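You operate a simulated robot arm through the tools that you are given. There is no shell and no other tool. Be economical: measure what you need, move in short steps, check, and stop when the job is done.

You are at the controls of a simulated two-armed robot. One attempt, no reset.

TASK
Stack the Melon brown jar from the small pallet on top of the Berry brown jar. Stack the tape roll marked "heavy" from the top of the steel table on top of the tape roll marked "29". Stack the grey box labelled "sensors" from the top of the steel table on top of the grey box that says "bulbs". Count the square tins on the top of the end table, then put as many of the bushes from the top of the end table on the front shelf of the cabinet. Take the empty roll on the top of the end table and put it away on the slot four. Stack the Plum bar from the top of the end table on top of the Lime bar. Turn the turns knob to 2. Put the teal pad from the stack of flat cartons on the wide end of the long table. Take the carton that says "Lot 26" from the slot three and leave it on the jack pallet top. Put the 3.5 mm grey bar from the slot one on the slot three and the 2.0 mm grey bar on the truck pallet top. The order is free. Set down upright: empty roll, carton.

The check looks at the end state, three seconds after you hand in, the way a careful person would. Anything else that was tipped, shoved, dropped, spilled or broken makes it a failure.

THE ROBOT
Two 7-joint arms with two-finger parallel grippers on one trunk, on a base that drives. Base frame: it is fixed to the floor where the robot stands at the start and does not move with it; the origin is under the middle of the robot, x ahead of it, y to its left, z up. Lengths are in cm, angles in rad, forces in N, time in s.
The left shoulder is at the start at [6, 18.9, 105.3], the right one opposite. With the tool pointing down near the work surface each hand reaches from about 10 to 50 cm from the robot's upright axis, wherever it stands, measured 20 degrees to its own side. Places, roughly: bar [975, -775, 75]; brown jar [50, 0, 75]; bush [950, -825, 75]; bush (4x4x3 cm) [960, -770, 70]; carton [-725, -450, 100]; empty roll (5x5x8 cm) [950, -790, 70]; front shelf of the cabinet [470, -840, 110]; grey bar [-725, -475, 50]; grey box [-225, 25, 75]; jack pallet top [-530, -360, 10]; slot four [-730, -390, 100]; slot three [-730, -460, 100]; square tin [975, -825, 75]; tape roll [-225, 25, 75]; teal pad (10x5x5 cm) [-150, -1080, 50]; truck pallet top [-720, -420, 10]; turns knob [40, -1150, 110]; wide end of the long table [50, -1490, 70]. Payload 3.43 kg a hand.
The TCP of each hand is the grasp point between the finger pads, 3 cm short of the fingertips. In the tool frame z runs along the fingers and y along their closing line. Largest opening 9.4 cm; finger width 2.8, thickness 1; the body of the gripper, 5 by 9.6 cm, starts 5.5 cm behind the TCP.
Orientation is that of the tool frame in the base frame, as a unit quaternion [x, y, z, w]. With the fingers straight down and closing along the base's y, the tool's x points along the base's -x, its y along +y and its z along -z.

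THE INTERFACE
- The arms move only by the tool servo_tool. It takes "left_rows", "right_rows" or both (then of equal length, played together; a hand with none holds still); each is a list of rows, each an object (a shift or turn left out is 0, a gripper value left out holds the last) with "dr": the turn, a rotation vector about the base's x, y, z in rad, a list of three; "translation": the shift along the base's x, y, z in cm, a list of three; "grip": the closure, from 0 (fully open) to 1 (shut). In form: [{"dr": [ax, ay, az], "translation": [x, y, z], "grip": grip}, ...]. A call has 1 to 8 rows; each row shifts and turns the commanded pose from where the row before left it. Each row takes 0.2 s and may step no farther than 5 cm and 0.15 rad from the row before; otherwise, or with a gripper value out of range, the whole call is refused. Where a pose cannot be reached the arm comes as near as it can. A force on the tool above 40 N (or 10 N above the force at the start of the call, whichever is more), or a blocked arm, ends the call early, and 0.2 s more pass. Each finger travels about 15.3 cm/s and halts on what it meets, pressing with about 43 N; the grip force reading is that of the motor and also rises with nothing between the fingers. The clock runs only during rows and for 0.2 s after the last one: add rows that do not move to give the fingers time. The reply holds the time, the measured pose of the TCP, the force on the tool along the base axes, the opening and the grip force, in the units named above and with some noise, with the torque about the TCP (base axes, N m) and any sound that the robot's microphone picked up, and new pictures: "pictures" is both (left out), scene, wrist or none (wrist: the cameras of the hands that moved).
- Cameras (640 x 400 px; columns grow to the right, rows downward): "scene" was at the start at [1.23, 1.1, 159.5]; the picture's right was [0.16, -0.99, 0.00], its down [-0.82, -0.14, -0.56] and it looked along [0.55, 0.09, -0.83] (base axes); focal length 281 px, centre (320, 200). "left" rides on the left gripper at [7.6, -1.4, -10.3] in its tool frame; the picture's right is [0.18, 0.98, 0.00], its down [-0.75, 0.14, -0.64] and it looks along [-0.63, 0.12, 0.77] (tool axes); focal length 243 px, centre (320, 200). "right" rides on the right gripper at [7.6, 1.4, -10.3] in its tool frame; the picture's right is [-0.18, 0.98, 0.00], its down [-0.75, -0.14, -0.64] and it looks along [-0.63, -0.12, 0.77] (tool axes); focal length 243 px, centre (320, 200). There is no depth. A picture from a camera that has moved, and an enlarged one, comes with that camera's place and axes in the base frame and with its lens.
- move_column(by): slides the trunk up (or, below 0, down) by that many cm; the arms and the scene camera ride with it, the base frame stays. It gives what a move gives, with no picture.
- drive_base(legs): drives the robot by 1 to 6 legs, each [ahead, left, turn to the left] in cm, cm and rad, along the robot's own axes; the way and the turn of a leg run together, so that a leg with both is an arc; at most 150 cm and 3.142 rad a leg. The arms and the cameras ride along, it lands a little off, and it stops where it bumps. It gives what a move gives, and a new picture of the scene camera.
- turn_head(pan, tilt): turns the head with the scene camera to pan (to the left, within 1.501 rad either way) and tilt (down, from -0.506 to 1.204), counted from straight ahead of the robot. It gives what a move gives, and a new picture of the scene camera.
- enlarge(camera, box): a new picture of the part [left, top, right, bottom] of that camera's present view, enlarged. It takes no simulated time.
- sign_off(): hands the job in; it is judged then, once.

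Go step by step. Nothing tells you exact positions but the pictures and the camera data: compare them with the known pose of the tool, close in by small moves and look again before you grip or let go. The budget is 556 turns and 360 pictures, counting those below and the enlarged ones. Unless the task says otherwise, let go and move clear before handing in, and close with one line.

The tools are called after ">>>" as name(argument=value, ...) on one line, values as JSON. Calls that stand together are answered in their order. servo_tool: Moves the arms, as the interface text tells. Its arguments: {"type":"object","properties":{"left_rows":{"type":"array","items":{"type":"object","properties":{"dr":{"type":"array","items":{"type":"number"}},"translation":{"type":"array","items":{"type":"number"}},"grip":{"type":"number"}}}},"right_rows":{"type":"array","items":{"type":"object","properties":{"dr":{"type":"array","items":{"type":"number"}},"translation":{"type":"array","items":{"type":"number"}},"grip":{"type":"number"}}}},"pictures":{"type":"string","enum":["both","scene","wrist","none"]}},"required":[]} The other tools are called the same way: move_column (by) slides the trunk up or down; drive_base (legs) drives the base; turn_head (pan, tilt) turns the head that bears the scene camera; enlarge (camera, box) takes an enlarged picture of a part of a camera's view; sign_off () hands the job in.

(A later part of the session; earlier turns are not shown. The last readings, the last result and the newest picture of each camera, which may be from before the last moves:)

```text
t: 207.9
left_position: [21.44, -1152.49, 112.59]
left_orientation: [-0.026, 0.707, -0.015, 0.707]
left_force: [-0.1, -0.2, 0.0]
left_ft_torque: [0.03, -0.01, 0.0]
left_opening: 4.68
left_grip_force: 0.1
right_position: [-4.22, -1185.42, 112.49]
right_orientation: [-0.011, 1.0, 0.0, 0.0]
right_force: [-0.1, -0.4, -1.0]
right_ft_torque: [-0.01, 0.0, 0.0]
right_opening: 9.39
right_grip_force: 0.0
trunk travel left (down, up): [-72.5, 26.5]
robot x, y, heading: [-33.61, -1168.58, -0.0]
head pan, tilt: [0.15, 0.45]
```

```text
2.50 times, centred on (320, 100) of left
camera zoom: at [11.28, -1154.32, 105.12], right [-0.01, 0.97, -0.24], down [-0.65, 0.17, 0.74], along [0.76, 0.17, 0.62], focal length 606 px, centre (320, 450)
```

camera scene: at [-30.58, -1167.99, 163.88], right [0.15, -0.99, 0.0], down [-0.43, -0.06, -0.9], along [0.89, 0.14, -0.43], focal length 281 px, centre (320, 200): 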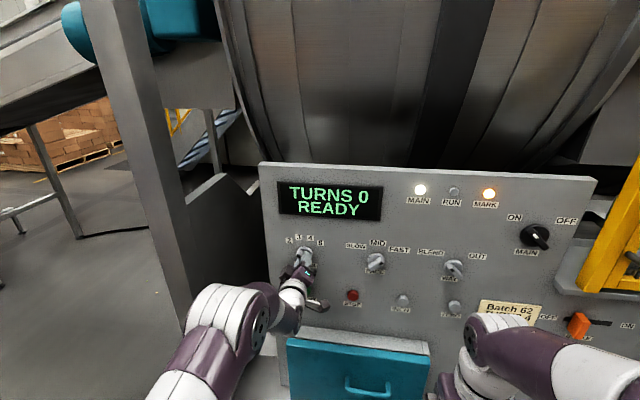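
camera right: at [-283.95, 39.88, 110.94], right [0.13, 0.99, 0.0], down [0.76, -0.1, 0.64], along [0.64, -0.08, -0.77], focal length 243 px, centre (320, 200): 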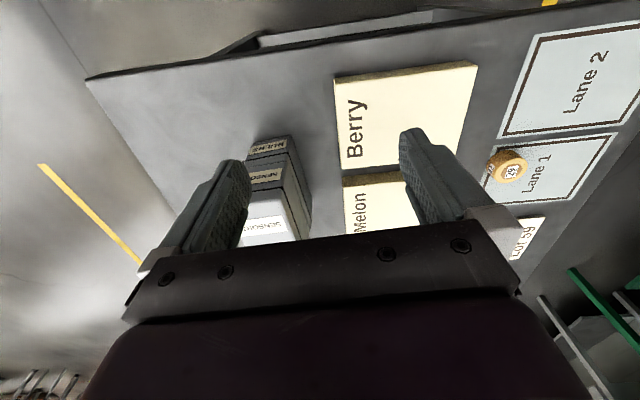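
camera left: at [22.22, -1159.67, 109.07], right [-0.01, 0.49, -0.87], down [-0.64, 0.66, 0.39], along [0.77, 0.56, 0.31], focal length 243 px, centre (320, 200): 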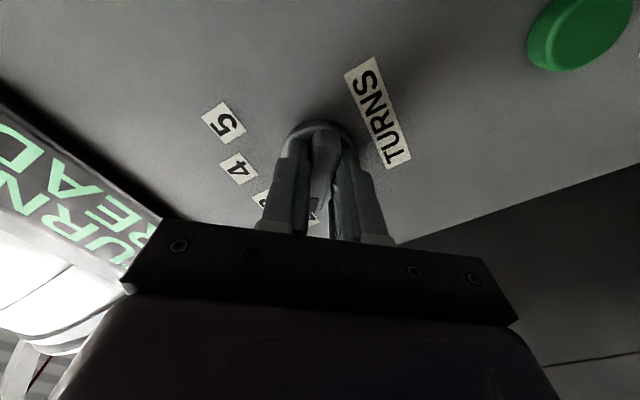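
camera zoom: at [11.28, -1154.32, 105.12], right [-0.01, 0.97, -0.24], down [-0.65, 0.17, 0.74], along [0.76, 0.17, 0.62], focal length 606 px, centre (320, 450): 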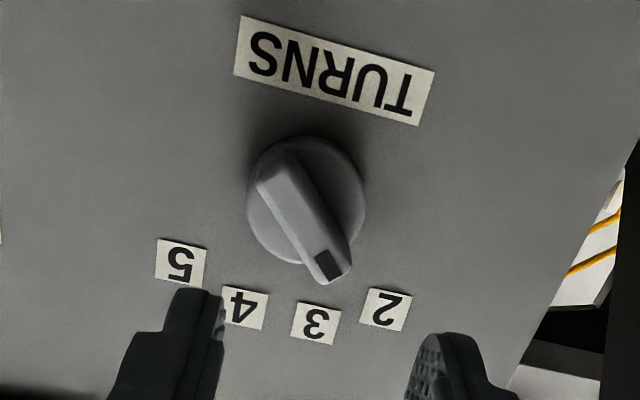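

The knob now reads 2. I back off, fold the left hand down again, and go to the south side of the flat-carton stack for the teal pad.

>>> drive_base(legs=[[-50, 0, 0]])

>>> servo_tool(left_rows=[{"dr": [0.072, 0, 0], "grip": 0}, {"translation": [-2.5, 0, 0], "dr": [0, 0.143, 0]}, {"translation": [-2.5, 0, 0], "dr": [0, 0.143, 0]}, {"translation": [-2.5, 0, 0], "dr": [0, 0.143, 0]}, {"translation": [-2.5, 0, 0], "dr": [0, 0.143, 0]}, {"translation": [-2.5, 0, 0], "dr": [0, 0.143, 0]}, {"translation": [-2.5, 0, 0], "dr": [0, 0.143, 0]}, {"translation": [-2.5, 0, 0], "dr": [0, 0.143, 0]}], pictures="none")

>>> servo_tool(left_rows=[{"translation": [-2.5, 0, 0], "dr": [0, 0.143, 0]}, {"translation": [-2.5, 0, 0], "dr": [0, 0.143, 0]}, {"translation": [-2.5, 0, 0], "dr": [0, 0.143, 0]}, {"translation": [0, 0, 0], "dr": [0, 0.141, 0]}, {"translation": [0, 0, 0]}], pictures="none")

>>> turn_head(pan=0, tilt=0.9)

>>> drive_base(legs=[[0, 0, 1.571], [0, 55, 0], [36, 0, 0]])

```text
t: 210.8
left_position: [-28.19, -1152.52, 112.52]
left_orientation: [-0.028, 0.706, -0.014, 0.707]
left_force: [-0.9, 0.5, -0.1]
left_ft_torque: [-0.02, 0.01, 0.03]
left_opening: 4.69
left_grip_force: 0.0
right_position: [-53.57, -1185.56, 112.63]
right_orientation: [-0.014, 1.0, 0.0, 0.0]
right_force: [-0.3, 0.1, -0.1]
right_ft_torque: [0.03, 0.01, -0.03]
right_opening: 9.39
right_grip_force: 0.1
trunk travel left (down, up): [-72.5, 26.5]
robot x, y, heading: [-83.28, -1168.57, 0.008]
head pan, tilt: [0.15, 0.45]
camera scene: at [-80.1, -1167.53, 163.87], right [0.16, -0.99, 0.0], down [-0.43, -0.07, -0.9], along [0.89, 0.14, -0.44], focal length 281 px, centre (320, 200)
```

scene: 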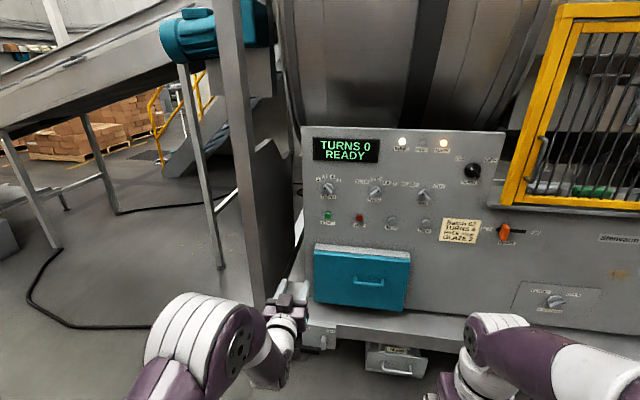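

```text
t: 212.6
left_position: [-44.17, -1151.95, 112.71]
left_orientation: [-0.002, 0.946, 0.025, 0.323]
left_force: [0.3, -0.2, 0.2]
left_ft_torque: [0.04, -0.01, 0.0]
left_opening: 9.42
left_grip_force: 0.0
left hand out of reach, approached as far as the arm can: row 8
right_position: [-53.8, -1185.55, 112.51]
right_orientation: [-0.015, 1.0, 0.0, 0.0]
right_force: [0.1, -0.1, -0.3]
right_ft_torque: [-0.01, -0.01, 0.03]
right_opening: 9.43
right_grip_force: 0.1
trunk travel left (down, up): [-72.5, 26.5]
robot x, y, heading: [-83.42, -1168.95, 0.008]
head pan, tilt: [0.15, 0.45]
```

```text
t: 213.8
left_position: [-46.87, -1151.37, 107.86]
left_orientation: [0.006, 0.995, 0.072, 0.068]
left_force: [-0.4, 0.5, 0.1]
left_ft_torque: [0.02, -0.03, -0.01]
left_opening: 9.42
left_grip_force: 0.1
left hand out of reach, approached as far as the arm can: row 2, 3, 4
right_position: [-53.69, -1185.53, 112.5]
right_orientation: [-0.014, 1.0, 0.0, 0.0]
right_force: [-0.5, -0.5, -0.2]
right_ft_torque: [0.0, -0.02, -0.01]
right_opening: 9.42
right_grip_force: 0.0
trunk travel left (down, up): [-72.5, 26.5]
robot x, y, heading: [-83.35, -1168.83, 0.011]
head pan, tilt: [0.15, 0.45]
```

```text
t: 214.7
left_position: [-46.98, -1151.5, 107.77]
left_orientation: [0.005, 0.995, 0.071, 0.068]
left_force: [-0.4, -0.2, -0.1]
left_ft_torque: [0.01, 0.0, -0.01]
left_opening: 9.39
left_grip_force: 0.0
right_position: [-53.64, -1185.46, 112.54]
right_orientation: [-0.014, 1.0, 0.0, 0.0]
right_force: [0.7, 0.2, -0.4]
right_ft_torque: [-0.01, -0.01, 0.0]
right_opening: 9.41
right_grip_force: 0.0
trunk travel left (down, up): [-72.5, 26.5]
robot x, y, heading: [-83.35, -1168.59, 0.006]
head pan, tilt: [0.0, 0.901]
camera scene: at [-81.65, -1168.92, 160.05], right [0.01, -1.0, 0.0], down [-0.78, -0.01, -0.62], along [0.62, 0.0, -0.78], focal length 281 px, centre (320, 200)
```

scene: 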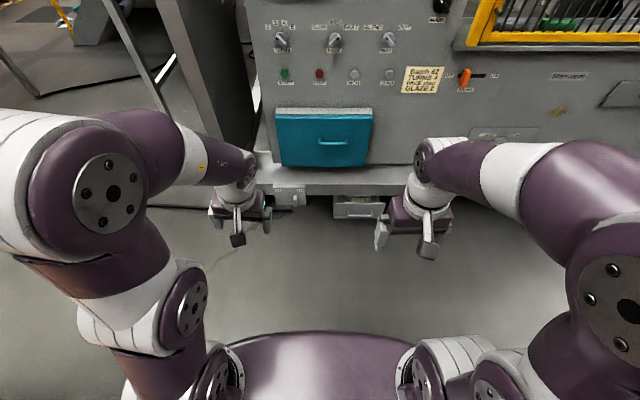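

```text
t: 223.6
left_position: [-155.47, -1096.45, 107.94]
left_orientation: [-0.698, 0.71, 0.099, -0.002]
left_force: [0.1, 0.6, 0.1]
left_ft_torque: [0.02, 0.0, -0.02]
left_opening: 9.39
left_grip_force: 0.1
right_position: [-121.41, -1103.41, 112.47]
right_orientation: [0.714, -0.7, 0.001, 0.001]
right_force: [0.3, -0.1, 0.2]
right_ft_torque: [-0.02, 0.0, -0.04]
right_opening: 9.37
right_grip_force: 0.1
trunk travel left (down, up): [-72.5, 26.5]
robot x, y, heading: [-138.1, -1133.04, 1.576]
head pan, tilt: [0.0, 0.901]
camera scene: at [-138.06, -1131.54, 160.04], right [1.0, 0.0, 0.0], down [0.0, -0.78, -0.62], along [0.0, 0.62, -0.78], focal length 281 px, centre (320, 200)
```

scene: 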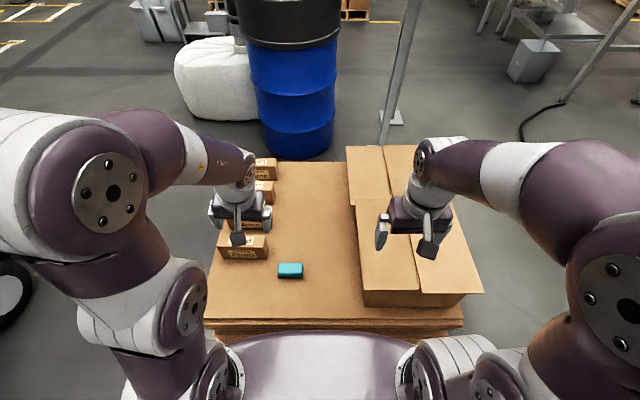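

>>> servo_tool(left_rows=[{"dr": [-0.068, -0.071, 0.005]}, {"dr": [-0.068, -0.071, 0.005]}, {"translation": [0, 0, 0]}, {"translation": [0, 0, 0]}, {"translation": [0, 0, 0]}, {"translation": [0, 0, 0]}], right_rows=[{"translation": [0, 0, 4]}, {"translation": [0, 0, 4]}, {"translation": [0, 0, 4]}, {"translation": [0, 0, 4]}, {"translation": [0, 0, 4]}, {"translation": [0, 0, 0]}], pictures="none")

>>> move_column(by=-40)

>>> servo_tool(left_rows=[{"translation": [1, 3, 0]}, {"translation": [1, 3, 0]}, {"translation": [1, 3, 0]}, {"translation": [0.5, 3, 0]}, {"translation": [0, 0, 0]}], pictures="both")

```text
t: 225.0
left_position: [-155.5, -1096.38, 107.84]
left_orientation: [-0.697, 0.71, 0.099, -0.002]
left_force: [-0.5, -0.5, 0.3]
left_ft_torque: [0.0, 0.04, -0.01]
left_opening: 9.39
left_grip_force: 0.1
left hand out of reach, approached as far as the arm can: row 1, 2
right_position: [-121.47, -1103.29, 114.32]
right_orientation: [0.716, -0.699, 0.0, 0.0]
right_force: [-0.1, 0.1, -0.5]
right_ft_torque: [0.01, 0.01, 0.01]
right_opening: 9.4
right_grip_force: 0.1
right hand out of reach, approached as far as the arm can: row 1, 2, 3, 4, 5
trunk travel left (down, up): [-72.5, 26.5]
robot x, y, heading: [-138.33, -1133.0, 1.571]
head pan, tilt: [0.0, 0.901]
```

```text
t: 228.9
left_position: [-155.5, -1096.47, 67.94]
left_orientation: [-0.698, 0.71, 0.099, -0.002]
left_force: [-0.5, 0.5, 0.7]
left_ft_torque: [-0.03, 0.02, -0.02]
left_opening: 9.39
left_grip_force: 0.0
right_position: [-121.57, -1103.38, 74.33]
right_orientation: [0.715, -0.699, -0.001, 0.0]
right_force: [0.3, 1.1, -0.7]
right_ft_torque: [-0.01, -0.01, 0.03]
right_opening: 9.41
right_grip_force: 0.1
trunk travel left (down, up): [-32.5, 66.5]
robot x, y, heading: [-138.38, -1132.99, 1.572]
head pan, tilt: [0.0, 0.901]
```

```text
t: 230.1
left_position: [-151.74, -1085.34, 66.33]
left_orientation: [-0.698, 0.708, 0.109, -0.005]
left_force: [0.1, -0.2, -0.4]
left_ft_torque: [-0.02, 0.01, 0.02]
left_opening: 9.39
left_grip_force: 0.1
left hand out of reach, approached as far as the arm can: row 2, 3, 4
right_position: [-121.57, -1103.13, 74.26]
right_orientation: [0.715, -0.7, 0.0, 0.001]
right_force: [-0.3, 0.5, 0.0]
right_ft_torque: [-0.03, -0.01, -0.02]
right_opening: 9.38
right_grip_force: 0.1
trunk travel left (down, up): [-32.5, 66.5]
robot x, y, heading: [-138.25, -1133.08, 1.575]
head pan, tilt: [0.0, 0.901]
camera scene: at [-138.06, -1131.52, 120.04], right [1.0, 0.0, 0.0], down [0.0, -0.78, -0.62], along [0.0, 0.62, -0.78], focal length 281 px, centre (320, 200)
camera left: at [-148.94, -1094.27, 75.03], right [-0.98, -0.18, 0.13], down [-0.02, 0.65, 0.76], along [-0.22, 0.74, -0.64], focal length 243 px, centre (320, 200)
```

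scene: 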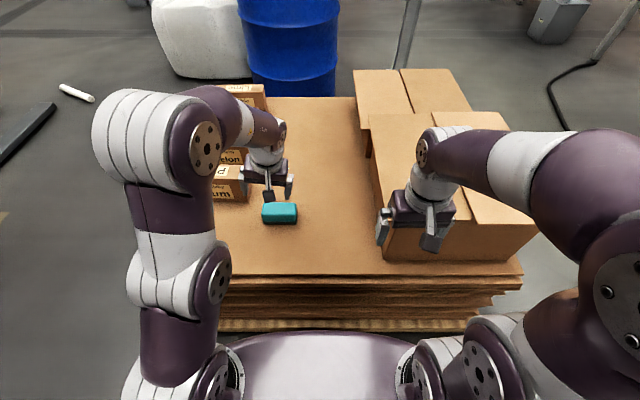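
left: 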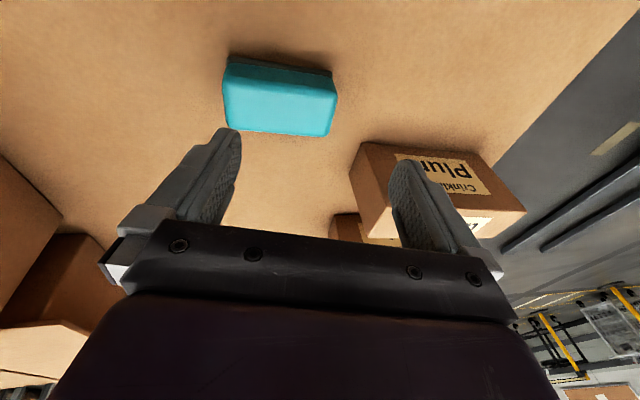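

>>> servo_tool(left_rows=[{"translation": [0, 0, -2], "dr": [-0.03, -0.035, 0]}, {"translation": [0, 0, -2], "dr": [-0.03, -0.035, 0]}, {"translation": [0, 1, -1], "dr": [-0.03, -0.035, 0]}, {"translation": [0, 1, 0], "dr": [-0.03, -0.035, 0]}, {"translation": [0, 1, 0], "dr": [-0.03, -0.02, 0.018]}, {"translation": [0, 0, 0]}], pictures="none")

```text
t: 231.5
left_position: [-151.72, -1086.96, 60.25]
left_orientation: [-0.699, 0.71, 0.085, -0.009]
left_force: [-0.1, -0.9, 0.5]
left_ft_torque: [-0.01, 0.0, -0.01]
left_opening: 9.4
left_grip_force: 0.0
left hand out of reach, approached as far as the arm can: row 1, 2, 3, 4, 5
right_position: [-121.43, -1103.35, 74.06]
right_orientation: [0.715, -0.699, 0.0, 0.001]
right_force: [-0.4, -1.1, -0.7]
right_ft_torque: [0.01, -0.01, -0.02]
right_opening: 9.39
right_grip_force: 0.1
trunk travel left (down, up): [-32.5, 66.5]
robot x, y, heading: [-138.54, -1132.76, 1.57]
head pan, tilt: [0.0, 0.901]
```

The left wrist is held at a joint limit, so I take the pad with the right hand. I lift the left hand clear and shift the robot left.

>>> servo_tool(left_rows=[{"translation": [0, 0, 4]}, {"translation": [0, -2, 4]}, {"translation": [-1, -4, 2]}, {"translation": [-1, -4, 0]}, {"translation": [0, 0, 0]}], pictures="none")

>>> drive_base(legs=[[0, 29, 0]])

>>> servo_tool(right_rows=[{"translation": [0, 4, -2]}, {"translation": [0, 4, -2]}, {"translation": [0, 4, -2]}, {"translation": [0, 4, -2]}, {"translation": [0, 0, 0]}], pictures="wrist")

```text
t: 232.7
left_position: [-153.6, -1097.75, 66.38]
left_orientation: [-0.699, 0.71, 0.085, -0.009]
left_force: [0.0, -0.4, -0.3]
left_ft_torque: [-0.02, -0.02, 0.04]
left_opening: 9.4
left_grip_force: 0.1
left hand out of reach, approached as far as the arm can: row 1, 2, 3
right_position: [-121.59, -1103.17, 74.19]
right_orientation: [0.715, -0.699, 0.0, 0.0]
right_force: [-0.5, -0.1, -0.7]
right_ft_torque: [-0.02, 0.04, 0.01]
right_opening: 9.42
right_grip_force: 0.1
trunk travel left (down, up): [-32.5, 66.5]
robot x, y, heading: [-137.91, -1133.03, 1.573]
head pan, tilt: [0.0, 0.901]
```

```text
t: 234.7
left_position: [-182.58, -1097.78, 66.33]
left_orientation: [-0.7, 0.709, 0.086, -0.008]
left_force: [-0.7, 1.0, 0.4]
left_ft_torque: [0.02, -0.02, -0.03]
left_opening: 9.4
left_grip_force: 0.1
right_position: [-150.43, -1103.31, 74.18]
right_orientation: [0.716, -0.698, 0.0, -0.001]
right_force: [-0.2, 0.3, 1.0]
right_ft_torque: [0.0, -0.03, -0.01]
right_opening: 9.42
right_grip_force: 0.0
trunk travel left (down, up): [-32.5, 66.5]
robot x, y, heading: [-166.73, -1133.55, 1.576]
head pan, tilt: [0.0, 0.901]
camera scene: at [-166.96, -1131.62, 120.04], right [1.0, 0.0, 0.0], down [0.0, -0.78, -0.62], along [0.0, 0.62, -0.78], focal length 281 px, centre (320, 200)
```

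scene: 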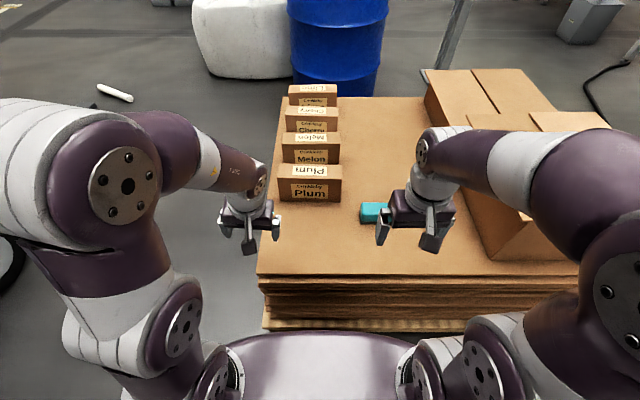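

```text
t: 235.8
left_position: [-182.46, -1097.95, 66.3]
left_orientation: [-0.699, 0.71, 0.085, -0.009]
left_force: [-0.2, -0.5, 0.2]
left_ft_torque: [0.01, 0.0, 0.01]
left_opening: 9.39
left_grip_force: 0.0
right_position: [-150.6, -1087.3, 66.12]
right_orientation: [0.716, -0.698, 0.0, -0.001]
right_force: [-0.6, -0.1, 0.8]
right_ft_torque: [-0.03, -0.01, -0.01]
right_opening: 9.39
right_grip_force: 0.1
trunk travel left (down, up): [-32.5, 66.5]
robot x, y, heading: [-167.07, -1133.15, 1.58]
head pan, tilt: [0.0, 0.901]
camera right: at [-151.7, -1095.04, 76.41], right [-0.99, 0.16, 0.0], down [0.12, 0.76, 0.64], along [0.1, 0.63, -0.77], focal length 243 px, centre (320, 200)
```

right: 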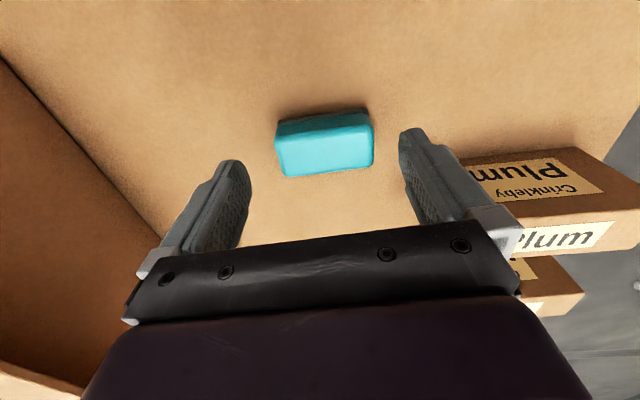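

>>> servo_tool(right_rows=[{"dr": [0, 0, 0.149], "translation": [0, 0.8, 0]}, {"dr": [0, 0, 0.149], "translation": [0, 0.8, 0]}, {"dr": [0, 0, 0.149], "translation": [0, 0.8, 0]}, {"dr": [0, 0, 0.149], "translation": [0, 0.8, 0]}, {"dr": [0, 0, 0.149], "translation": [0, 0.8, 0]}, {"dr": [0, 0, 0.149], "translation": [0, 0.6, 0]}, {"dr": [0, 0, 0.149]}, {"dr": [0, 0, 0.149]}], pictures="none")

>>> servo_tool(right_rows=[{"dr": [0, 0, 0.149]}, {"dr": [0, 0, 0.149]}, {"dr": [0, 0, 0.055]}, {"translation": [0, 0, 0]}], pictures="both")

```text
t: 237.7
left_position: [-182.46, -1097.79, 66.31]
left_orientation: [-0.7, 0.709, 0.085, -0.009]
left_force: [-0.2, -1.2, -0.1]
left_ft_torque: [0.01, 0.01, -0.05]
left_opening: 9.4
left_grip_force: 0.0
right_position: [-150.43, -1082.64, 66.17]
right_orientation: [0.985, -0.174, 0.0, 0.0]
right_force: [0.6, 0.2, 0.3]
right_ft_torque: [0.01, -0.02, -0.01]
right_opening: 9.42
right_grip_force: 0.1
trunk travel left (down, up): [-32.5, 66.5]
robot x, y, heading: [-166.99, -1133.14, 1.578]
head pan, tilt: [0.0, 0.901]
```

```text
t: 238.7
left_position: [-182.42, -1097.78, 66.27]
left_orientation: [-0.7, 0.709, 0.085, -0.009]
left_force: [0.1, 1.0, -0.8]
left_ft_torque: [0.0, 0.01, -0.01]
left_opening: 9.4
left_grip_force: 0.1
right_position: [-150.4, -1082.66, 66.13]
right_orientation: [1.0, 0.0, 0.0, 0.0]
right_force: [0.1, 0.5, -0.6]
right_ft_torque: [0.01, 0.01, -0.01]
right_opening: 9.41
right_grip_force: 0.0
trunk travel left (down, up): [-32.5, 66.5]
robot x, y, heading: [-167.36, -1133.32, 1.572]
head pan, tilt: [0.0, 0.901]
camera scene: at [-166.9, -1131.61, 120.04], right [1.0, 0.0, 0.0], down [0.0, -0.78, -0.62], along [0.0, 0.62, -0.78], focal length 281 px, centre (320, 200)
camera right: at [-142.67, -1084.2, 76.47], right [-0.18, -0.98, 0.0], down [-0.75, 0.14, 0.64], along [-0.63, 0.12, -0.77], focal length 243 px, centre (320, 200)
```

scene: 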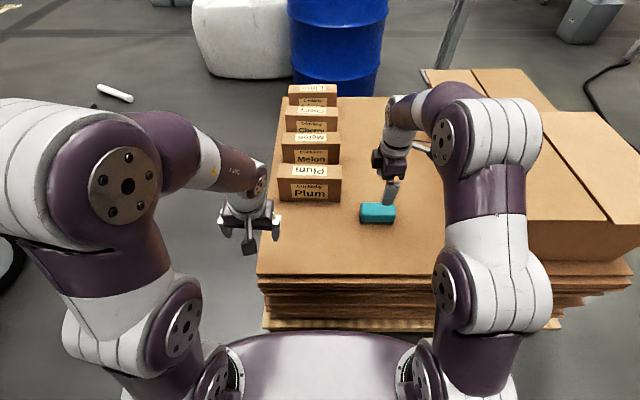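
right: 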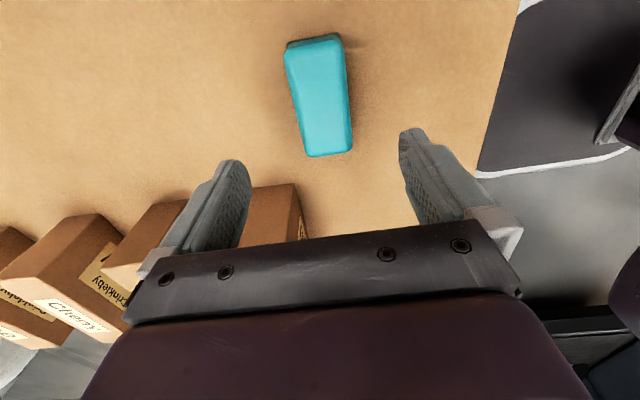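

>>> servo_tool(right_rows=[{"translation": [0.1, -0.25, -4]}, {"translation": [0, 0, -4]}, {"translation": [0, 0, -4]}, {"translation": [0, 0, -3.5]}, {"translation": [0, 0, 0]}], pictures="wrist")

```text
t: 239.6
left_position: [-182.44, -1097.86, 66.4]
left_orientation: [-0.699, 0.71, 0.085, -0.009]
left_force: [-0.1, -0.2, 0.2]
left_ft_torque: [-0.03, -0.01, 0.03]
left_opening: 9.38
left_grip_force: 0.0
right_position: [-150.33, -1082.89, 52.84]
right_orientation: [1.0, -0.001, 0.0, 0.0]
right_force: [-0.9, -8.0, 19.6]
right_ft_torque: [-1.24, 0.29, 0.12]
right_opening: 9.39
right_grip_force: 0.0
trunk travel left (down, up): [-32.5, 66.5]
robot x, y, heading: [-167.0, -1133.16, 1.574]
head pan, tilt: [0.0, 0.901]
stopped in row 4 (right hand): the force on the tool passed its limit at 92 N (the readings are from after the stop); the commanded pose is now the measured one
camera right: at [-142.57, -1084.39, 63.14], right [-0.19, -0.98, 0.0], down [-0.75, 0.14, 0.64], along [-0.63, 0.12, -0.77], focal length 243 px, centre (320, 200)
```

right: 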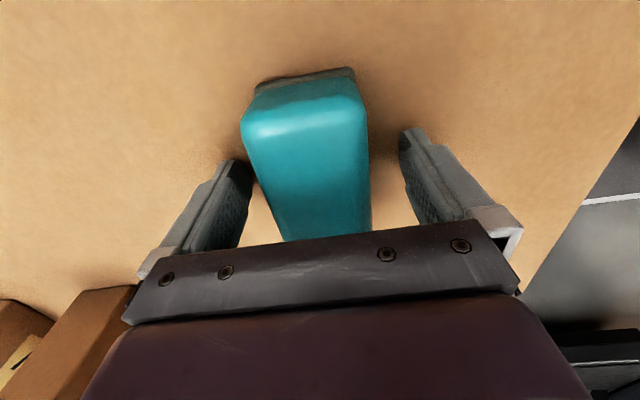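

>>> servo_tool(right_rows=[{"translation": [0, 0, 0.7]}, {"grip": 1}, {"grip": 1}, {"grip": 1}], pictures="wrist")

```text
t: 240.6
left_position: [-182.37, -1097.85, 66.28]
left_orientation: [-0.7, 0.709, 0.085, -0.01]
left_force: [0.8, -0.1, -0.3]
left_ft_torque: [-0.03, 0.03, 0.02]
left_opening: 9.4
left_grip_force: 0.1
right_position: [-150.14, -1082.76, 53.43]
right_orientation: [1.0, -0.001, 0.001, 0.0]
right_force: [0.0, -0.6, 0.2]
right_ft_torque: [-0.02, 0.02, 0.0]
right_opening: 5.36
right_grip_force: 43.1
trunk travel left (down, up): [-32.5, 66.5]
robot x, y, heading: [-166.99, -1133.29, 1.575]
head pan, tilt: [0.0, 0.901]
camera right: at [-142.5, -1084.35, 63.69], right [-0.19, -0.98, 0.0], down [-0.75, 0.14, 0.64], along [-0.63, 0.12, -0.77], focal length 243 px, centre (320, 200)
```

right: 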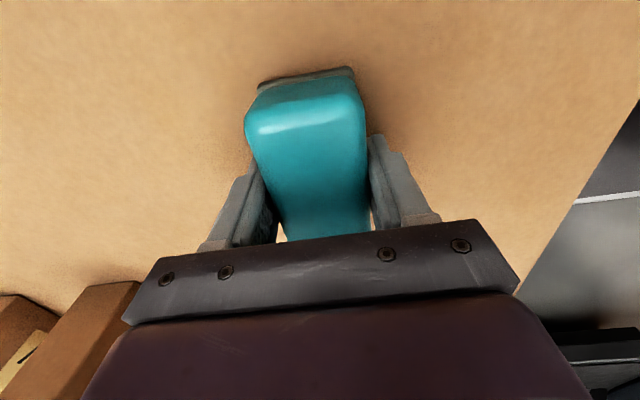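

>>> servo_tool(right_rows=[{"translation": [0, 0, 3]}, {"translation": [0, 0, 4]}, {"translation": [0, 0, 4]}, {"translation": [0, -3, 3]}, {"translation": [0, -4, 0]}, {"translation": [0, -4, 0]}, {"translation": [0, -3, 0]}, {"translation": [0, 0, 0]}], pictures="none")

>>> move_column(by=40)

>>> drive_base(legs=[[-60, 0, 0], [0, 0, -1.574]])

>>> turn_head(pan=-1.0, tilt=0.35)

```text
t: 242.4
left_position: [-182.48, -1097.89, 66.3]
left_orientation: [-0.699, 0.71, 0.085, -0.009]
left_force: [0.1, 0.1, 0.6]
left_ft_torque: [0.0, 0.02, -0.01]
left_opening: 9.41
left_grip_force: 0.1
right_position: [-150.25, -1097.1, 67.42]
right_orientation: [1.0, -0.001, 0.0, -0.001]
right_force: [0.9, -0.6, -0.3]
right_ft_torque: [-0.01, 0.0, 0.01]
right_opening: 5.35
right_grip_force: 43.2
trunk travel left (down, up): [-32.5, 66.5]
robot x, y, heading: [-166.92, -1133.29, 1.572]
head pan, tilt: [0.0, 0.901]
```

```text
t: 246.2
left_position: [-182.54, -1097.76, 106.31]
left_orientation: [-0.7, 0.709, 0.085, -0.01]
left_force: [0.7, -0.1, -1.0]
left_ft_torque: [-0.04, -0.01, 0.0]
left_opening: 9.4
left_grip_force: 0.0
right_position: [-150.29, -1097.06, 107.37]
right_orientation: [1.0, -0.001, 0.0, 0.0]
right_force: [0.3, 0.2, -0.7]
right_ft_torque: [0.01, -0.01, 0.0]
right_opening: 5.36
right_grip_force: 42.9
trunk travel left (down, up): [-72.5, 26.5]
robot x, y, heading: [-167.49, -1133.33, 1.571]
head pan, tilt: [0.0, 0.901]
```

```text
t: 253.4
left_position: [-131.88, -1176.38, 106.24]
left_orientation: [0.003, 0.996, 0.067, 0.054]
left_force: [1.0, -0.6, 0.5]
left_ft_torque: [0.04, 0.02, 0.0]
left_opening: 9.4
left_grip_force: 0.1
right_position: [-130.74, -1208.47, 107.41]
right_orientation: [0.709, -0.705, 0.0, 0.0]
right_force: [-0.1, -0.4, -0.3]
right_ft_torque: [0.02, -0.02, 0.01]
right_opening: 5.34
right_grip_force: 42.9
trunk travel left (down, up): [-72.5, 26.5]
robot x, y, heading: [-166.93, -1192.12, 0.01]
head pan, tilt: [0.0, 0.901]
camera scene: at [-165.21, -1192.09, 160.04], right [0.01, -1.0, 0.0], down [-0.78, -0.01, -0.62], along [0.62, 0.01, -0.78], focal length 281 px, centre (320, 200)
```

scene: 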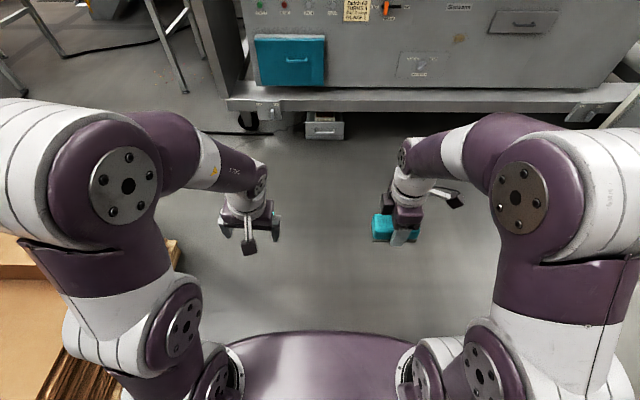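

```text
t: 254.7
left_position: [-131.87, -1176.35, 106.31]
left_orientation: [0.003, 0.996, 0.067, 0.054]
left_force: [0.0, 0.1, -0.6]
left_ft_torque: [-0.02, 0.01, 0.0]
left_opening: 9.38
left_grip_force: 0.1
right_position: [-130.71, -1208.53, 107.4]
right_orientation: [0.71, -0.705, 0.0, 0.0]
right_force: [0.0, -0.2, -0.6]
right_ft_torque: [0.01, 0.02, 0.03]
right_opening: 5.34
right_grip_force: 42.8
trunk travel left (down, up): [-72.5, 26.5]
robot x, y, heading: [-167.25, -1191.81, 0.007]
head pan, tilt: [-1.0, 0.351]
camera scene: at [-167.63, -1199.95, 164.79], right [-0.83, -0.55, 0.0], down [-0.19, 0.29, -0.94], along [0.52, -0.78, -0.34], focal length 281 px, centre (320, 200)
```

scene: 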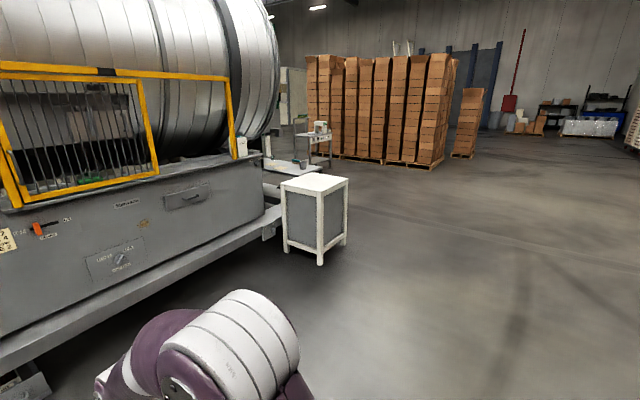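

>>> enlarge(camera="scene", box=[240, 110, 360, 200])

```text
4.44 times, centred on (300, 155) of scene
camera zoom: at [-167.63, -1199.95, 164.79], right [-0.83, -0.55, 0.0], down [-0.19, 0.29, -0.94], along [0.52, -0.78, -0.34], focal length 1248 px, centre (409, 400)
```

zoom: 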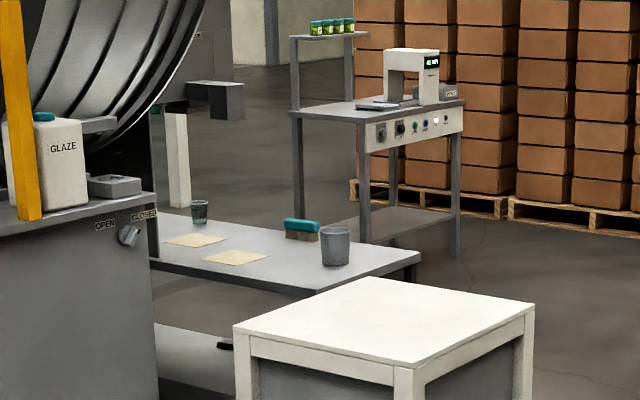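

>>> drive_base(legs=[[0, -150, 0], [0, -150, 0], [0, -25, 0], [90, 0, 0]])

>>> turn_head(pan=0.05, tilt=0.55)

```text
t: 275.0
left_position: [-51.0, -1509.46, 106.29]
left_orientation: [0.036, 0.996, 0.065, 0.056]
left_force: [-0.3, 0.0, -0.8]
left_ft_torque: [-0.03, 0.01, -0.01]
left_opening: 9.41
left_grip_force: 0.1
right_position: [-52.12, -1541.75, 107.34]
right_orientation: [-0.685, 0.728, 0.0, 0.0]
right_force: [0.4, -0.1, -0.6]
right_ft_torque: [0.03, -0.02, -0.04]
right_opening: 5.35
right_grip_force: 43.1
trunk travel left (down, up): [-72.5, 26.5]
robot x, y, heading: [-87.13, -1523.18, -0.054]
head pan, tilt: [-1.0, 0.351]
camera scene: at [-88.32, -1530.59, 164.8], right [-0.87, -0.49, 0.0], down [-0.17, 0.3, -0.94], along [0.46, -0.82, -0.34], focal length 281 px, centre (320, 200)
```

scene: 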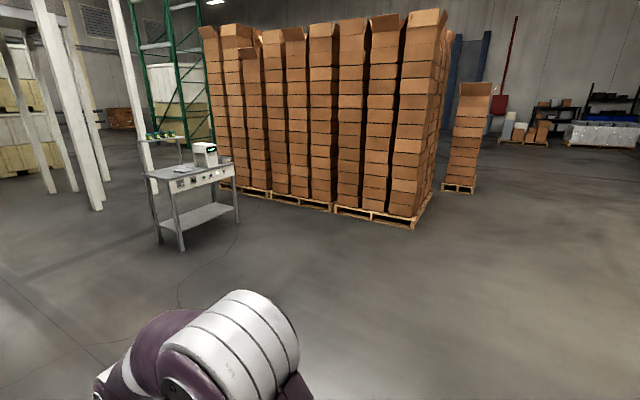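

```text
t: 276.3
left_position: [-50.96, -1509.5, 106.32]
left_orientation: [0.037, 0.996, 0.065, 0.056]
left_force: [-0.3, 0.3, 0.4]
left_ft_torque: [-0.01, -0.04, 0.04]
left_opening: 9.39
left_grip_force: 0.0
right_position: [-52.09, -1541.63, 107.32]
right_orientation: [-0.685, 0.728, 0.0, 0.001]
right_force: [0.6, 0.1, -0.8]
right_ft_torque: [-0.01, 0.0, 0.0]
right_opening: 5.36
right_grip_force: 43.0
trunk travel left (down, up): [-72.5, 26.5]
robot x, y, heading: [-86.86, -1522.43, -0.059]
head pan, tilt: [0.051, 0.55]
camera scene: at [-83.92, -1522.55, 162.97], right [-0.01, -1.0, 0.0], down [-0.52, 0.0, -0.85], along [0.85, -0.01, -0.52], focal length 281 px, centre (320, 200)
```

scene: 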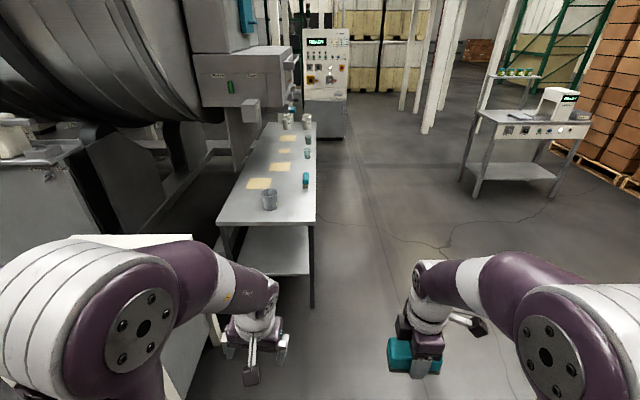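

>>> drive_base(legs=[[0, 0, 0.055], [75, 4, 0]])

>>> turn_head(pan=0, tilt=0.9)

```text
t: 280.7
left_position: [21.68, -1503.35, 106.36]
left_orientation: [0.008, 0.996, 0.066, 0.053]
left_force: [-0.1, -0.3, -0.4]
left_ft_torque: [-0.01, -0.02, -0.02]
left_opening: 9.38
left_grip_force: 0.1
right_position: [22.21, -1535.51, 107.37]
right_orientation: [-0.706, 0.708, 0.0, 0.0]
right_force: [0.6, 0.3, -0.1]
right_ft_torque: [0.0, -0.02, -0.03]
right_opening: 5.34
right_grip_force: 43.0
trunk travel left (down, up): [-72.5, 26.5]
robot x, y, heading: [-13.63, -1518.58, 0.003]
head pan, tilt: [0.051, 0.55]
camera scene: at [-10.57, -1518.32, 162.97], right [0.05, -1.0, 0.0], down [-0.52, -0.03, -0.85], along [0.85, 0.04, -0.52], focal length 281 px, centre (320, 200)
```

scene: 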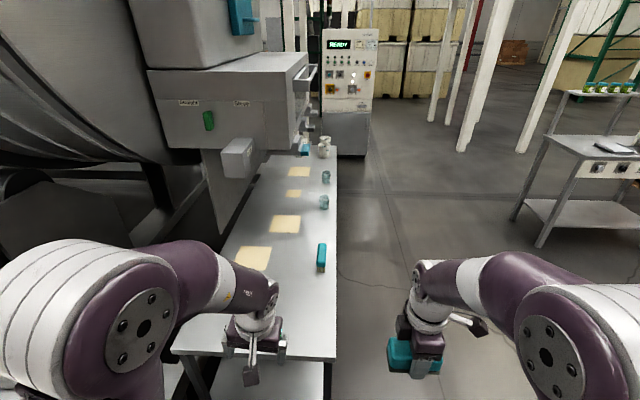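

```text
t: 281.6
left_position: [21.61, -1503.43, 106.18]
left_orientation: [0.008, 0.996, 0.066, 0.054]
left_force: [0.6, -0.1, 0.1]
left_ft_torque: [-0.01, -0.03, -0.01]
left_opening: 9.4
left_grip_force: 0.0
right_position: [22.19, -1535.6, 107.39]
right_orientation: [-0.705, 0.709, 0.0, -0.001]
right_force: [-0.4, 1.8, -2.2]
right_ft_torque: [0.01, 0.02, 0.01]
right_opening: 5.36
right_grip_force: 42.6
trunk travel left (down, up): [-72.5, 26.5]
robot x, y, heading: [-13.7, -1518.96, 0.0]
head pan, tilt: [0.0, 0.901]
camera scene: at [-12.0, -1518.78, 160.05], right [0.0, -1.0, 0.0], down [-0.78, 0.0, -0.62], along [0.62, 0.0, -0.78], focal length 281 px, centre (320, 200)
```

scene: 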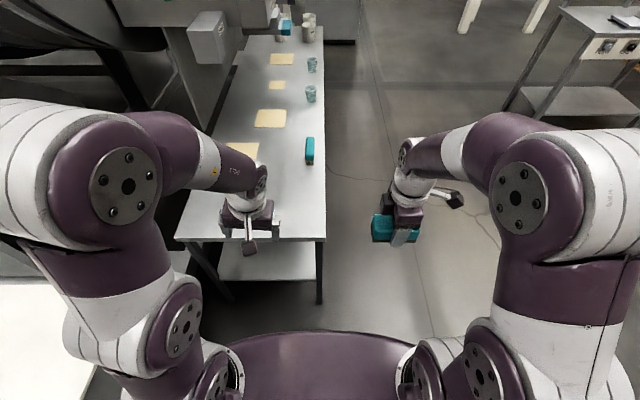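

>>> servo_tool(left_rows=[{"translation": [-1, 4, 0]}, {"translation": [-1, 4, 0]}, {"translation": [-1, 4, 0]}, {"translation": [-1, 4, 0]}, {"translation": [-1, 4, 0]}, {"translation": [0, 0, 0]}], pictures="none")

>>> drive_base(legs=[[17, 0, 0]])

>>> move_column(by=-18)

>>> servo_tool(right_rows=[{"translation": [2, 4, 0]}, {"translation": [2, 4, 0]}, {"translation": [2, 4, 0]}, {"translation": [2, 4, 0]}, {"translation": [2, 4, 0]}, {"translation": [2, 4, 0]}, {"translation": [0.5, 2, 0]}, {"translation": [0, 0, 0]}], pictures="both")

```text
t: 282.9
left_position: [20.24, -1492.84, 102.98]
left_orientation: [0.007, 0.996, 0.069, 0.054]
left_force: [-0.2, 0.2, -0.1]
left_ft_torque: [-0.03, 0.04, 0.01]
left_opening: 9.41
left_grip_force: 0.0
left hand out of reach, approached as far as the arm can: row 2, 3, 4, 5
right_position: [22.34, -1535.51, 107.39]
right_orientation: [-0.706, 0.708, -0.001, 0.0]
right_force: [0.7, 0.7, 0.1]
right_ft_torque: [0.03, -0.02, 0.01]
right_opening: 5.37
right_grip_force: 42.9
trunk travel left (down, up): [-72.5, 26.5]
robot x, y, heading: [-13.63, -1518.58, -0.001]
head pan, tilt: [0.0, 0.901]
```

```text
t: 284.4
left_position: [36.88, -1492.86, 103.1]
left_orientation: [0.008, 0.996, 0.068, 0.054]
left_force: [0.1, -0.9, -0.5]
left_ft_torque: [0.01, 0.03, -0.02]
left_opening: 9.38
left_grip_force: 0.0
right_position: [38.87, -1535.61, 107.33]
right_orientation: [-0.706, 0.709, 0.0, 0.001]
right_force: [-0.8, -0.1, -0.8]
right_ft_torque: [0.01, -0.02, -0.01]
right_opening: 5.34
right_grip_force: 42.6
trunk travel left (down, up): [-72.5, 26.5]
robot x, y, heading: [2.73, -1518.73, 0.001]
head pan, tilt: [0.0, 0.901]
camera scene: at [4.55, -1518.76, 160.04], right [0.0, -1.0, 0.0], down [-0.78, 0.0, -0.62], along [0.62, 0.0, -0.78], focal length 281 px, centre (320, 200)
```

scene: 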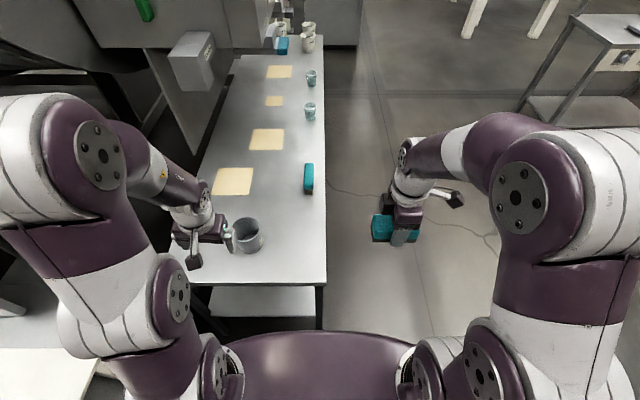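

```text
t: 286.4
left_position: [36.85, -1492.9, 85.08]
left_orientation: [0.007, 0.996, 0.07, 0.055]
left_force: [-0.5, -0.4, 0.4]
left_ft_torque: [0.0, 0.01, -0.01]
left_opening: 9.41
left_grip_force: 0.1
right_position: [38.94, -1535.66, 89.48]
right_orientation: [-0.706, 0.708, 0.0, 0.001]
right_force: [0.5, 1.0, 0.2]
right_ft_torque: [-0.01, -0.01, -0.01]
right_opening: 5.35
right_grip_force: 43.0
trunk travel left (down, up): [-54.5, 44.5]
robot x, y, heading: [3.04, -1518.8, 0.002]
head pan, tilt: [0.0, 0.901]
```

```text
t: 288.2
left_position: [36.92, -1492.92, 85.09]
left_orientation: [0.007, 0.996, 0.069, 0.054]
left_force: [0.3, 0.0, -1.1]
left_ft_torque: [0.02, 0.0, -0.01]
left_opening: 9.39
left_grip_force: 0.0
right_position: [48.68, -1511.31, 85.96]
right_orientation: [-0.705, 0.709, 0.0, 0.0]
right_force: [0.2, 0.6, -0.8]
right_ft_torque: [0.03, 0.04, -0.01]
right_opening: 5.34
right_grip_force: 43.1
right hand out of reach, approached as far as the arm can: row 5, 6, 7
trunk travel left (down, up): [-54.5, 44.5]
robot x, y, heading: [2.74, -1518.63, 0.0]
head pan, tilt: [0.0, 0.901]
camera scene: at [4.59, -1518.76, 142.04], right [0.0, -1.0, 0.0], down [-0.78, 0.0, -0.62], along [0.62, 0.0, -0.78], focal length 281 px, centre (320, 200)
camera right: at [47.2, -1518.99, 96.24], right [-0.98, 0.19, 0.0], down [0.14, 0.75, 0.64], along [0.12, 0.63, -0.77], focal length 243 px, centre (320, 200)
```

scene: 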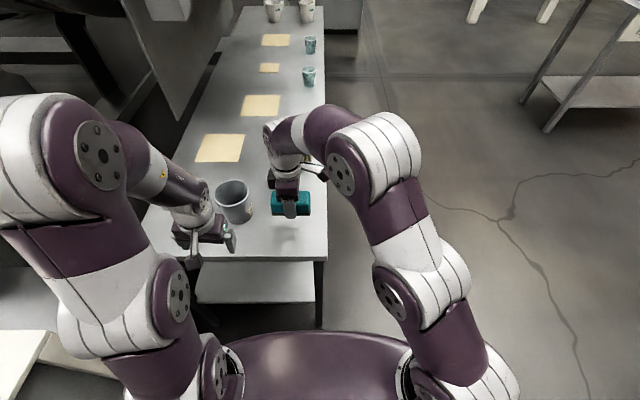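
right: 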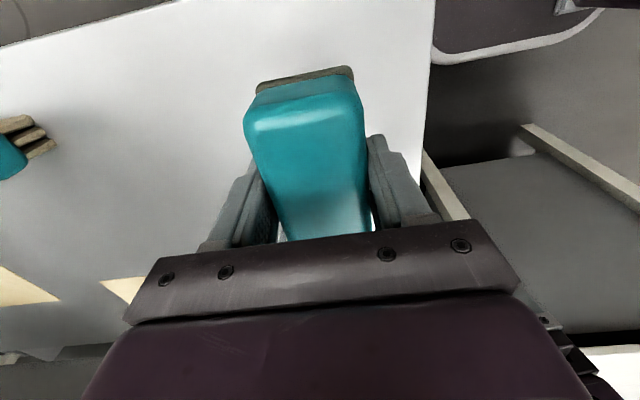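

>>> servo_tool(right_rows=[{"translation": [0, 0, -4]}, {"translation": [0, 0, -3]}, {"translation": [0, 0, -2]}, {"translation": [0, 0, 0]}], pictures="none")

>>> enlarge(camera="scene", box=[200, 160, 360, 260])

```text
t: 289.2
left_position: [36.71, -1492.98, 85.26]
left_orientation: [0.007, 0.996, 0.069, 0.056]
left_force: [0.3, -1.2, 0.1]
left_ft_torque: [0.0, 0.03, 0.01]
left_opening: 9.38
left_grip_force: 0.2
right_position: [48.52, -1511.14, 77.4]
right_orientation: [-0.706, 0.709, -0.001, 0.003]
right_force: [3.5, -1.8, 27.5]
right_ft_torque: [-0.69, 0.47, 0.1]
right_opening: 5.32
right_grip_force: 43.4
trunk travel left (down, up): [-54.5, 44.5]
robot x, y, heading: [2.81, -1518.46, 0.002]
head pan, tilt: [0.0, 0.901]
```

```text
4.00 times, centred on (280, 210) of scene
camera zoom: at [4.35, -1518.81, 142.09], right [0.0, -1.0, 0.0], down [-0.78, 0.0, -0.62], along [0.62, 0.0, -0.78], focal length 1124 px, centre (480, 160)
```

zoom: 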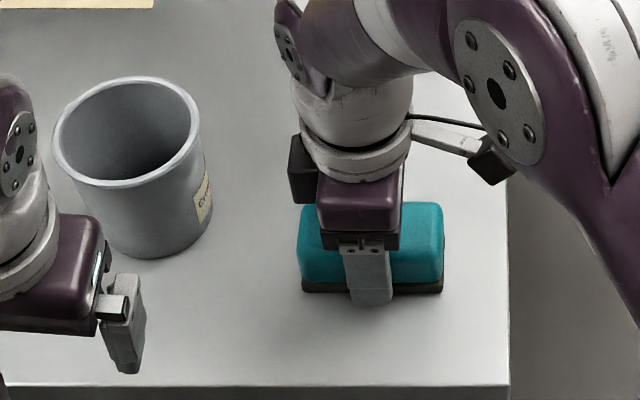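

>>> servo_tool(right_rows=[{"translation": [0, 0, 0.3]}, {"grip": 0.35}, {"grip": 0.1}, {"grip": 0}, {"grip": 0}, {"translation": [0, 0, 3]}, {"translation": [0, 0, 4]}, {"translation": [0, 0, 4]}], pictures="none")

>>> servo_tool(right_rows=[{"translation": [-3, -3, 2]}, {"translation": [-3, -4, 0]}, {"translation": [-3, -4, 0]}, {"translation": [-3, -4, 0]}, {"translation": [-3, -2, 0]}], pictures="scene")

```text
t: 291.0
left_position: [36.97, -1492.97, 85.12]
left_orientation: [0.007, 0.996, 0.069, 0.055]
left_force: [-0.5, -0.5, 0.2]
left_ft_torque: [0.01, 0.0, 0.02]
left_opening: 9.4
left_grip_force: 0.1
right_position: [47.59, -1511.92, 87.19]
right_orientation: [-0.706, 0.708, 0.001, 0.0]
right_force: [0.0, -0.6, 0.0]
right_ft_torque: [0.04, -0.03, -0.02]
right_opening: 9.38
right_grip_force: 0.1
right hand out of reach, approached as far as the arm can: row 8
trunk travel left (down, up): [-54.5, 44.5]
robot x, y, heading: [2.89, -1519.06, 0.002]
head pan, tilt: [0.0, 0.901]
```

```text
t: 292.2
left_position: [36.73, -1492.93, 85.19]
left_orientation: [0.008, 0.996, 0.07, 0.054]
left_force: [1.3, -0.1, 0.6]
left_ft_torque: [-0.01, -0.03, -0.04]
left_opening: 9.38
left_grip_force: 0.1
right_position: [32.58, -1528.72, 89.2]
right_orientation: [-0.705, 0.709, 0.0, -0.001]
right_force: [0.0, -0.2, -0.1]
right_ft_torque: [0.04, -0.06, 0.02]
right_opening: 9.39
right_grip_force: 0.0
trunk travel left (down, up): [-54.5, 44.5]
robot x, y, heading: [2.73, -1518.79, 0.003]
head pan, tilt: [0.0, 0.901]
camera scene: at [4.47, -1518.77, 142.04], right [0.0, -1.0, 0.0], down [-0.78, 0.0, -0.62], along [0.62, 0.0, -0.78], focal length 281 px, centre (320, 200)
```

scene: 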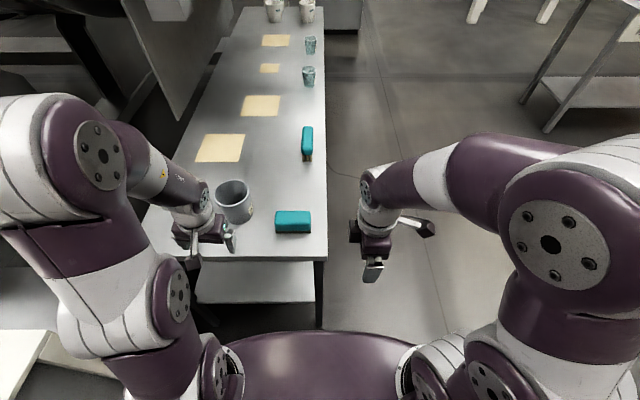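

The teal pad is on the wide end of the long table. I back off, straighten the right hand's yaw, and reset the left arm by way of the horizontal pose.

>>> drive_base(legs=[[-80, -10, 0]])

>>> move_column(by=18)

>>> servo_tool(left_rows=[{"translation": [2, -0.8, 0], "dr": [0, -0.143, 0]}, {"translation": [2, -0.8, 0], "dr": [0, -0.143, 0]}, {"translation": [2, -0.8, 0], "dr": [0, -0.143, 0]}, {"translation": [2, -0.8, 0], "dr": [0, -0.143, 0]}, {"translation": [2, -0.8, 0], "dr": [0, -0.143, 0]}, {"translation": [2, -0.8, 0], "dr": [0, -0.143, 0]}, {"translation": [2, -0.8, 0], "dr": [0, -0.143, 0]}, {"translation": [2, -0.8, 0], "dr": [0, -0.143, 0]}], right_rows=[{"dr": [0, 0, -0.143]}, {"dr": [0, 0, -0.143]}, {"dr": [0, 0, -0.143]}, {"dr": [0, 0, -0.143]}, {"dr": [0, 0, -0.143]}, {"dr": [0, 0, -0.143]}, {"dr": [0, 0, -0.143]}, {"dr": [0, 0, -0.143]}], pictures="none")

>>> servo_tool(left_rows=[{"translation": [2, -0.8, 0], "dr": [0, -0.143, 0]}, {"translation": [2, -0.8, 0], "dr": [0, -0.143, 0]}, {"translation": [0, 0, 0]}, {"translation": [0, 0, 0]}], right_rows=[{"dr": [0, 0, -0.143]}, {"dr": [0, 0, -0.143]}, {"dr": [0, 0, -0.13]}, {"translation": [0, 0, 0]}], pictures="none")

```text
t: 296.5
left_position: [-42.76, -1503.12, 85.02]
left_orientation: [0.005, 0.996, 0.069, 0.055]
left_force: [-0.4, -0.2, 0.2]
left_ft_torque: [0.05, 0.01, -0.01]
left_opening: 9.39
left_grip_force: 0.0
right_position: [-46.75, -1538.91, 89.24]
right_orientation: [-0.707, 0.707, 0.0, -0.001]
right_force: [0.2, 0.4, 1.1]
right_ft_torque: [-0.01, 0.0, 0.01]
right_opening: 9.42
right_grip_force: 0.1
trunk travel left (down, up): [-54.5, 44.5]
robot x, y, heading: [-76.38, -1528.96, 0.005]
head pan, tilt: [0.0, 0.901]
camera scene: at [-74.91, -1529.2, 142.04], right [0.01, -1.0, 0.0], down [-0.78, 0.0, -0.62], along [0.62, 0.0, -0.78], focal length 281 px, centre (320, 200)
```

scene: 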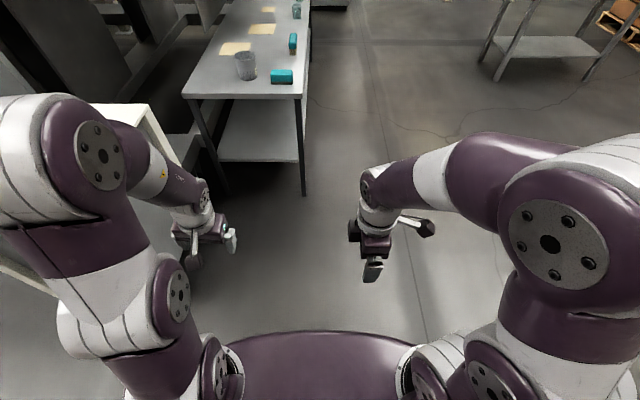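

```text
t: 298.5
left_position: [-42.68, -1503.15, 102.99]
left_orientation: [0.006, 0.996, 0.069, 0.055]
left_force: [0.4, 0.2, -1.0]
left_ft_torque: [0.0, 0.01, -0.01]
left_opening: 9.39
left_grip_force: 0.0
right_position: [-46.73, -1538.84, 107.22]
right_orientation: [-0.707, 0.707, 0.0, 0.001]
right_force: [-0.2, -0.4, -0.1]
right_ft_torque: [0.01, -0.01, -0.01]
right_opening: 9.41
right_grip_force: 0.0
trunk travel left (down, up): [-72.5, 26.5]
robot x, y, heading: [-76.25, -1528.93, 0.006]
head pan, tilt: [0.0, 0.901]
```

```text
t: 300.3
left_position: [-27.29, -1508.98, 102.98]
left_orientation: [-0.032, 0.809, 0.06, 0.584]
left_force: [0.5, 0.1, 0.0]
left_ft_torque: [0.04, 0.01, -0.01]
left_opening: 9.39
left_grip_force: 0.0
left hand out of reach, approached as far as the arm can: row 4
right_position: [-46.76, -1538.96, 107.23]
right_orientation: [-0.21, 0.978, 0.0, -0.001]
right_force: [-0.2, 0.6, 0.1]
right_ft_torque: [0.01, 0.0, -0.02]
right_opening: 9.41
right_grip_force: 0.0
trunk travel left (down, up): [-72.5, 26.5]
robot x, y, heading: [-76.37, -1529.3, 0.009]
head pan, tilt: [0.0, 0.901]
```

```text
t: 301.3
left_position: [-23.39, -1510.54, 103.0]
left_orientation: [-0.041, 0.717, 0.056, 0.694]
left_force: [-1.1, -0.5, -0.6]
left_ft_torque: [-0.01, 0.0, -0.03]
left_opening: 9.4
left_grip_force: 0.0
right_position: [-46.7, -1538.88, 107.18]
right_orientation: [-0.005, 1.0, 0.0, -0.001]
right_force: [0.1, 0.0, -0.3]
right_ft_torque: [0.02, 0.0, 0.01]
right_opening: 9.41
right_grip_force: 0.0
trunk travel left (down, up): [-72.5, 26.5]
robot x, y, heading: [-76.83, -1529.08, 0.009]
head pan, tilt: [0.0, 0.901]
```

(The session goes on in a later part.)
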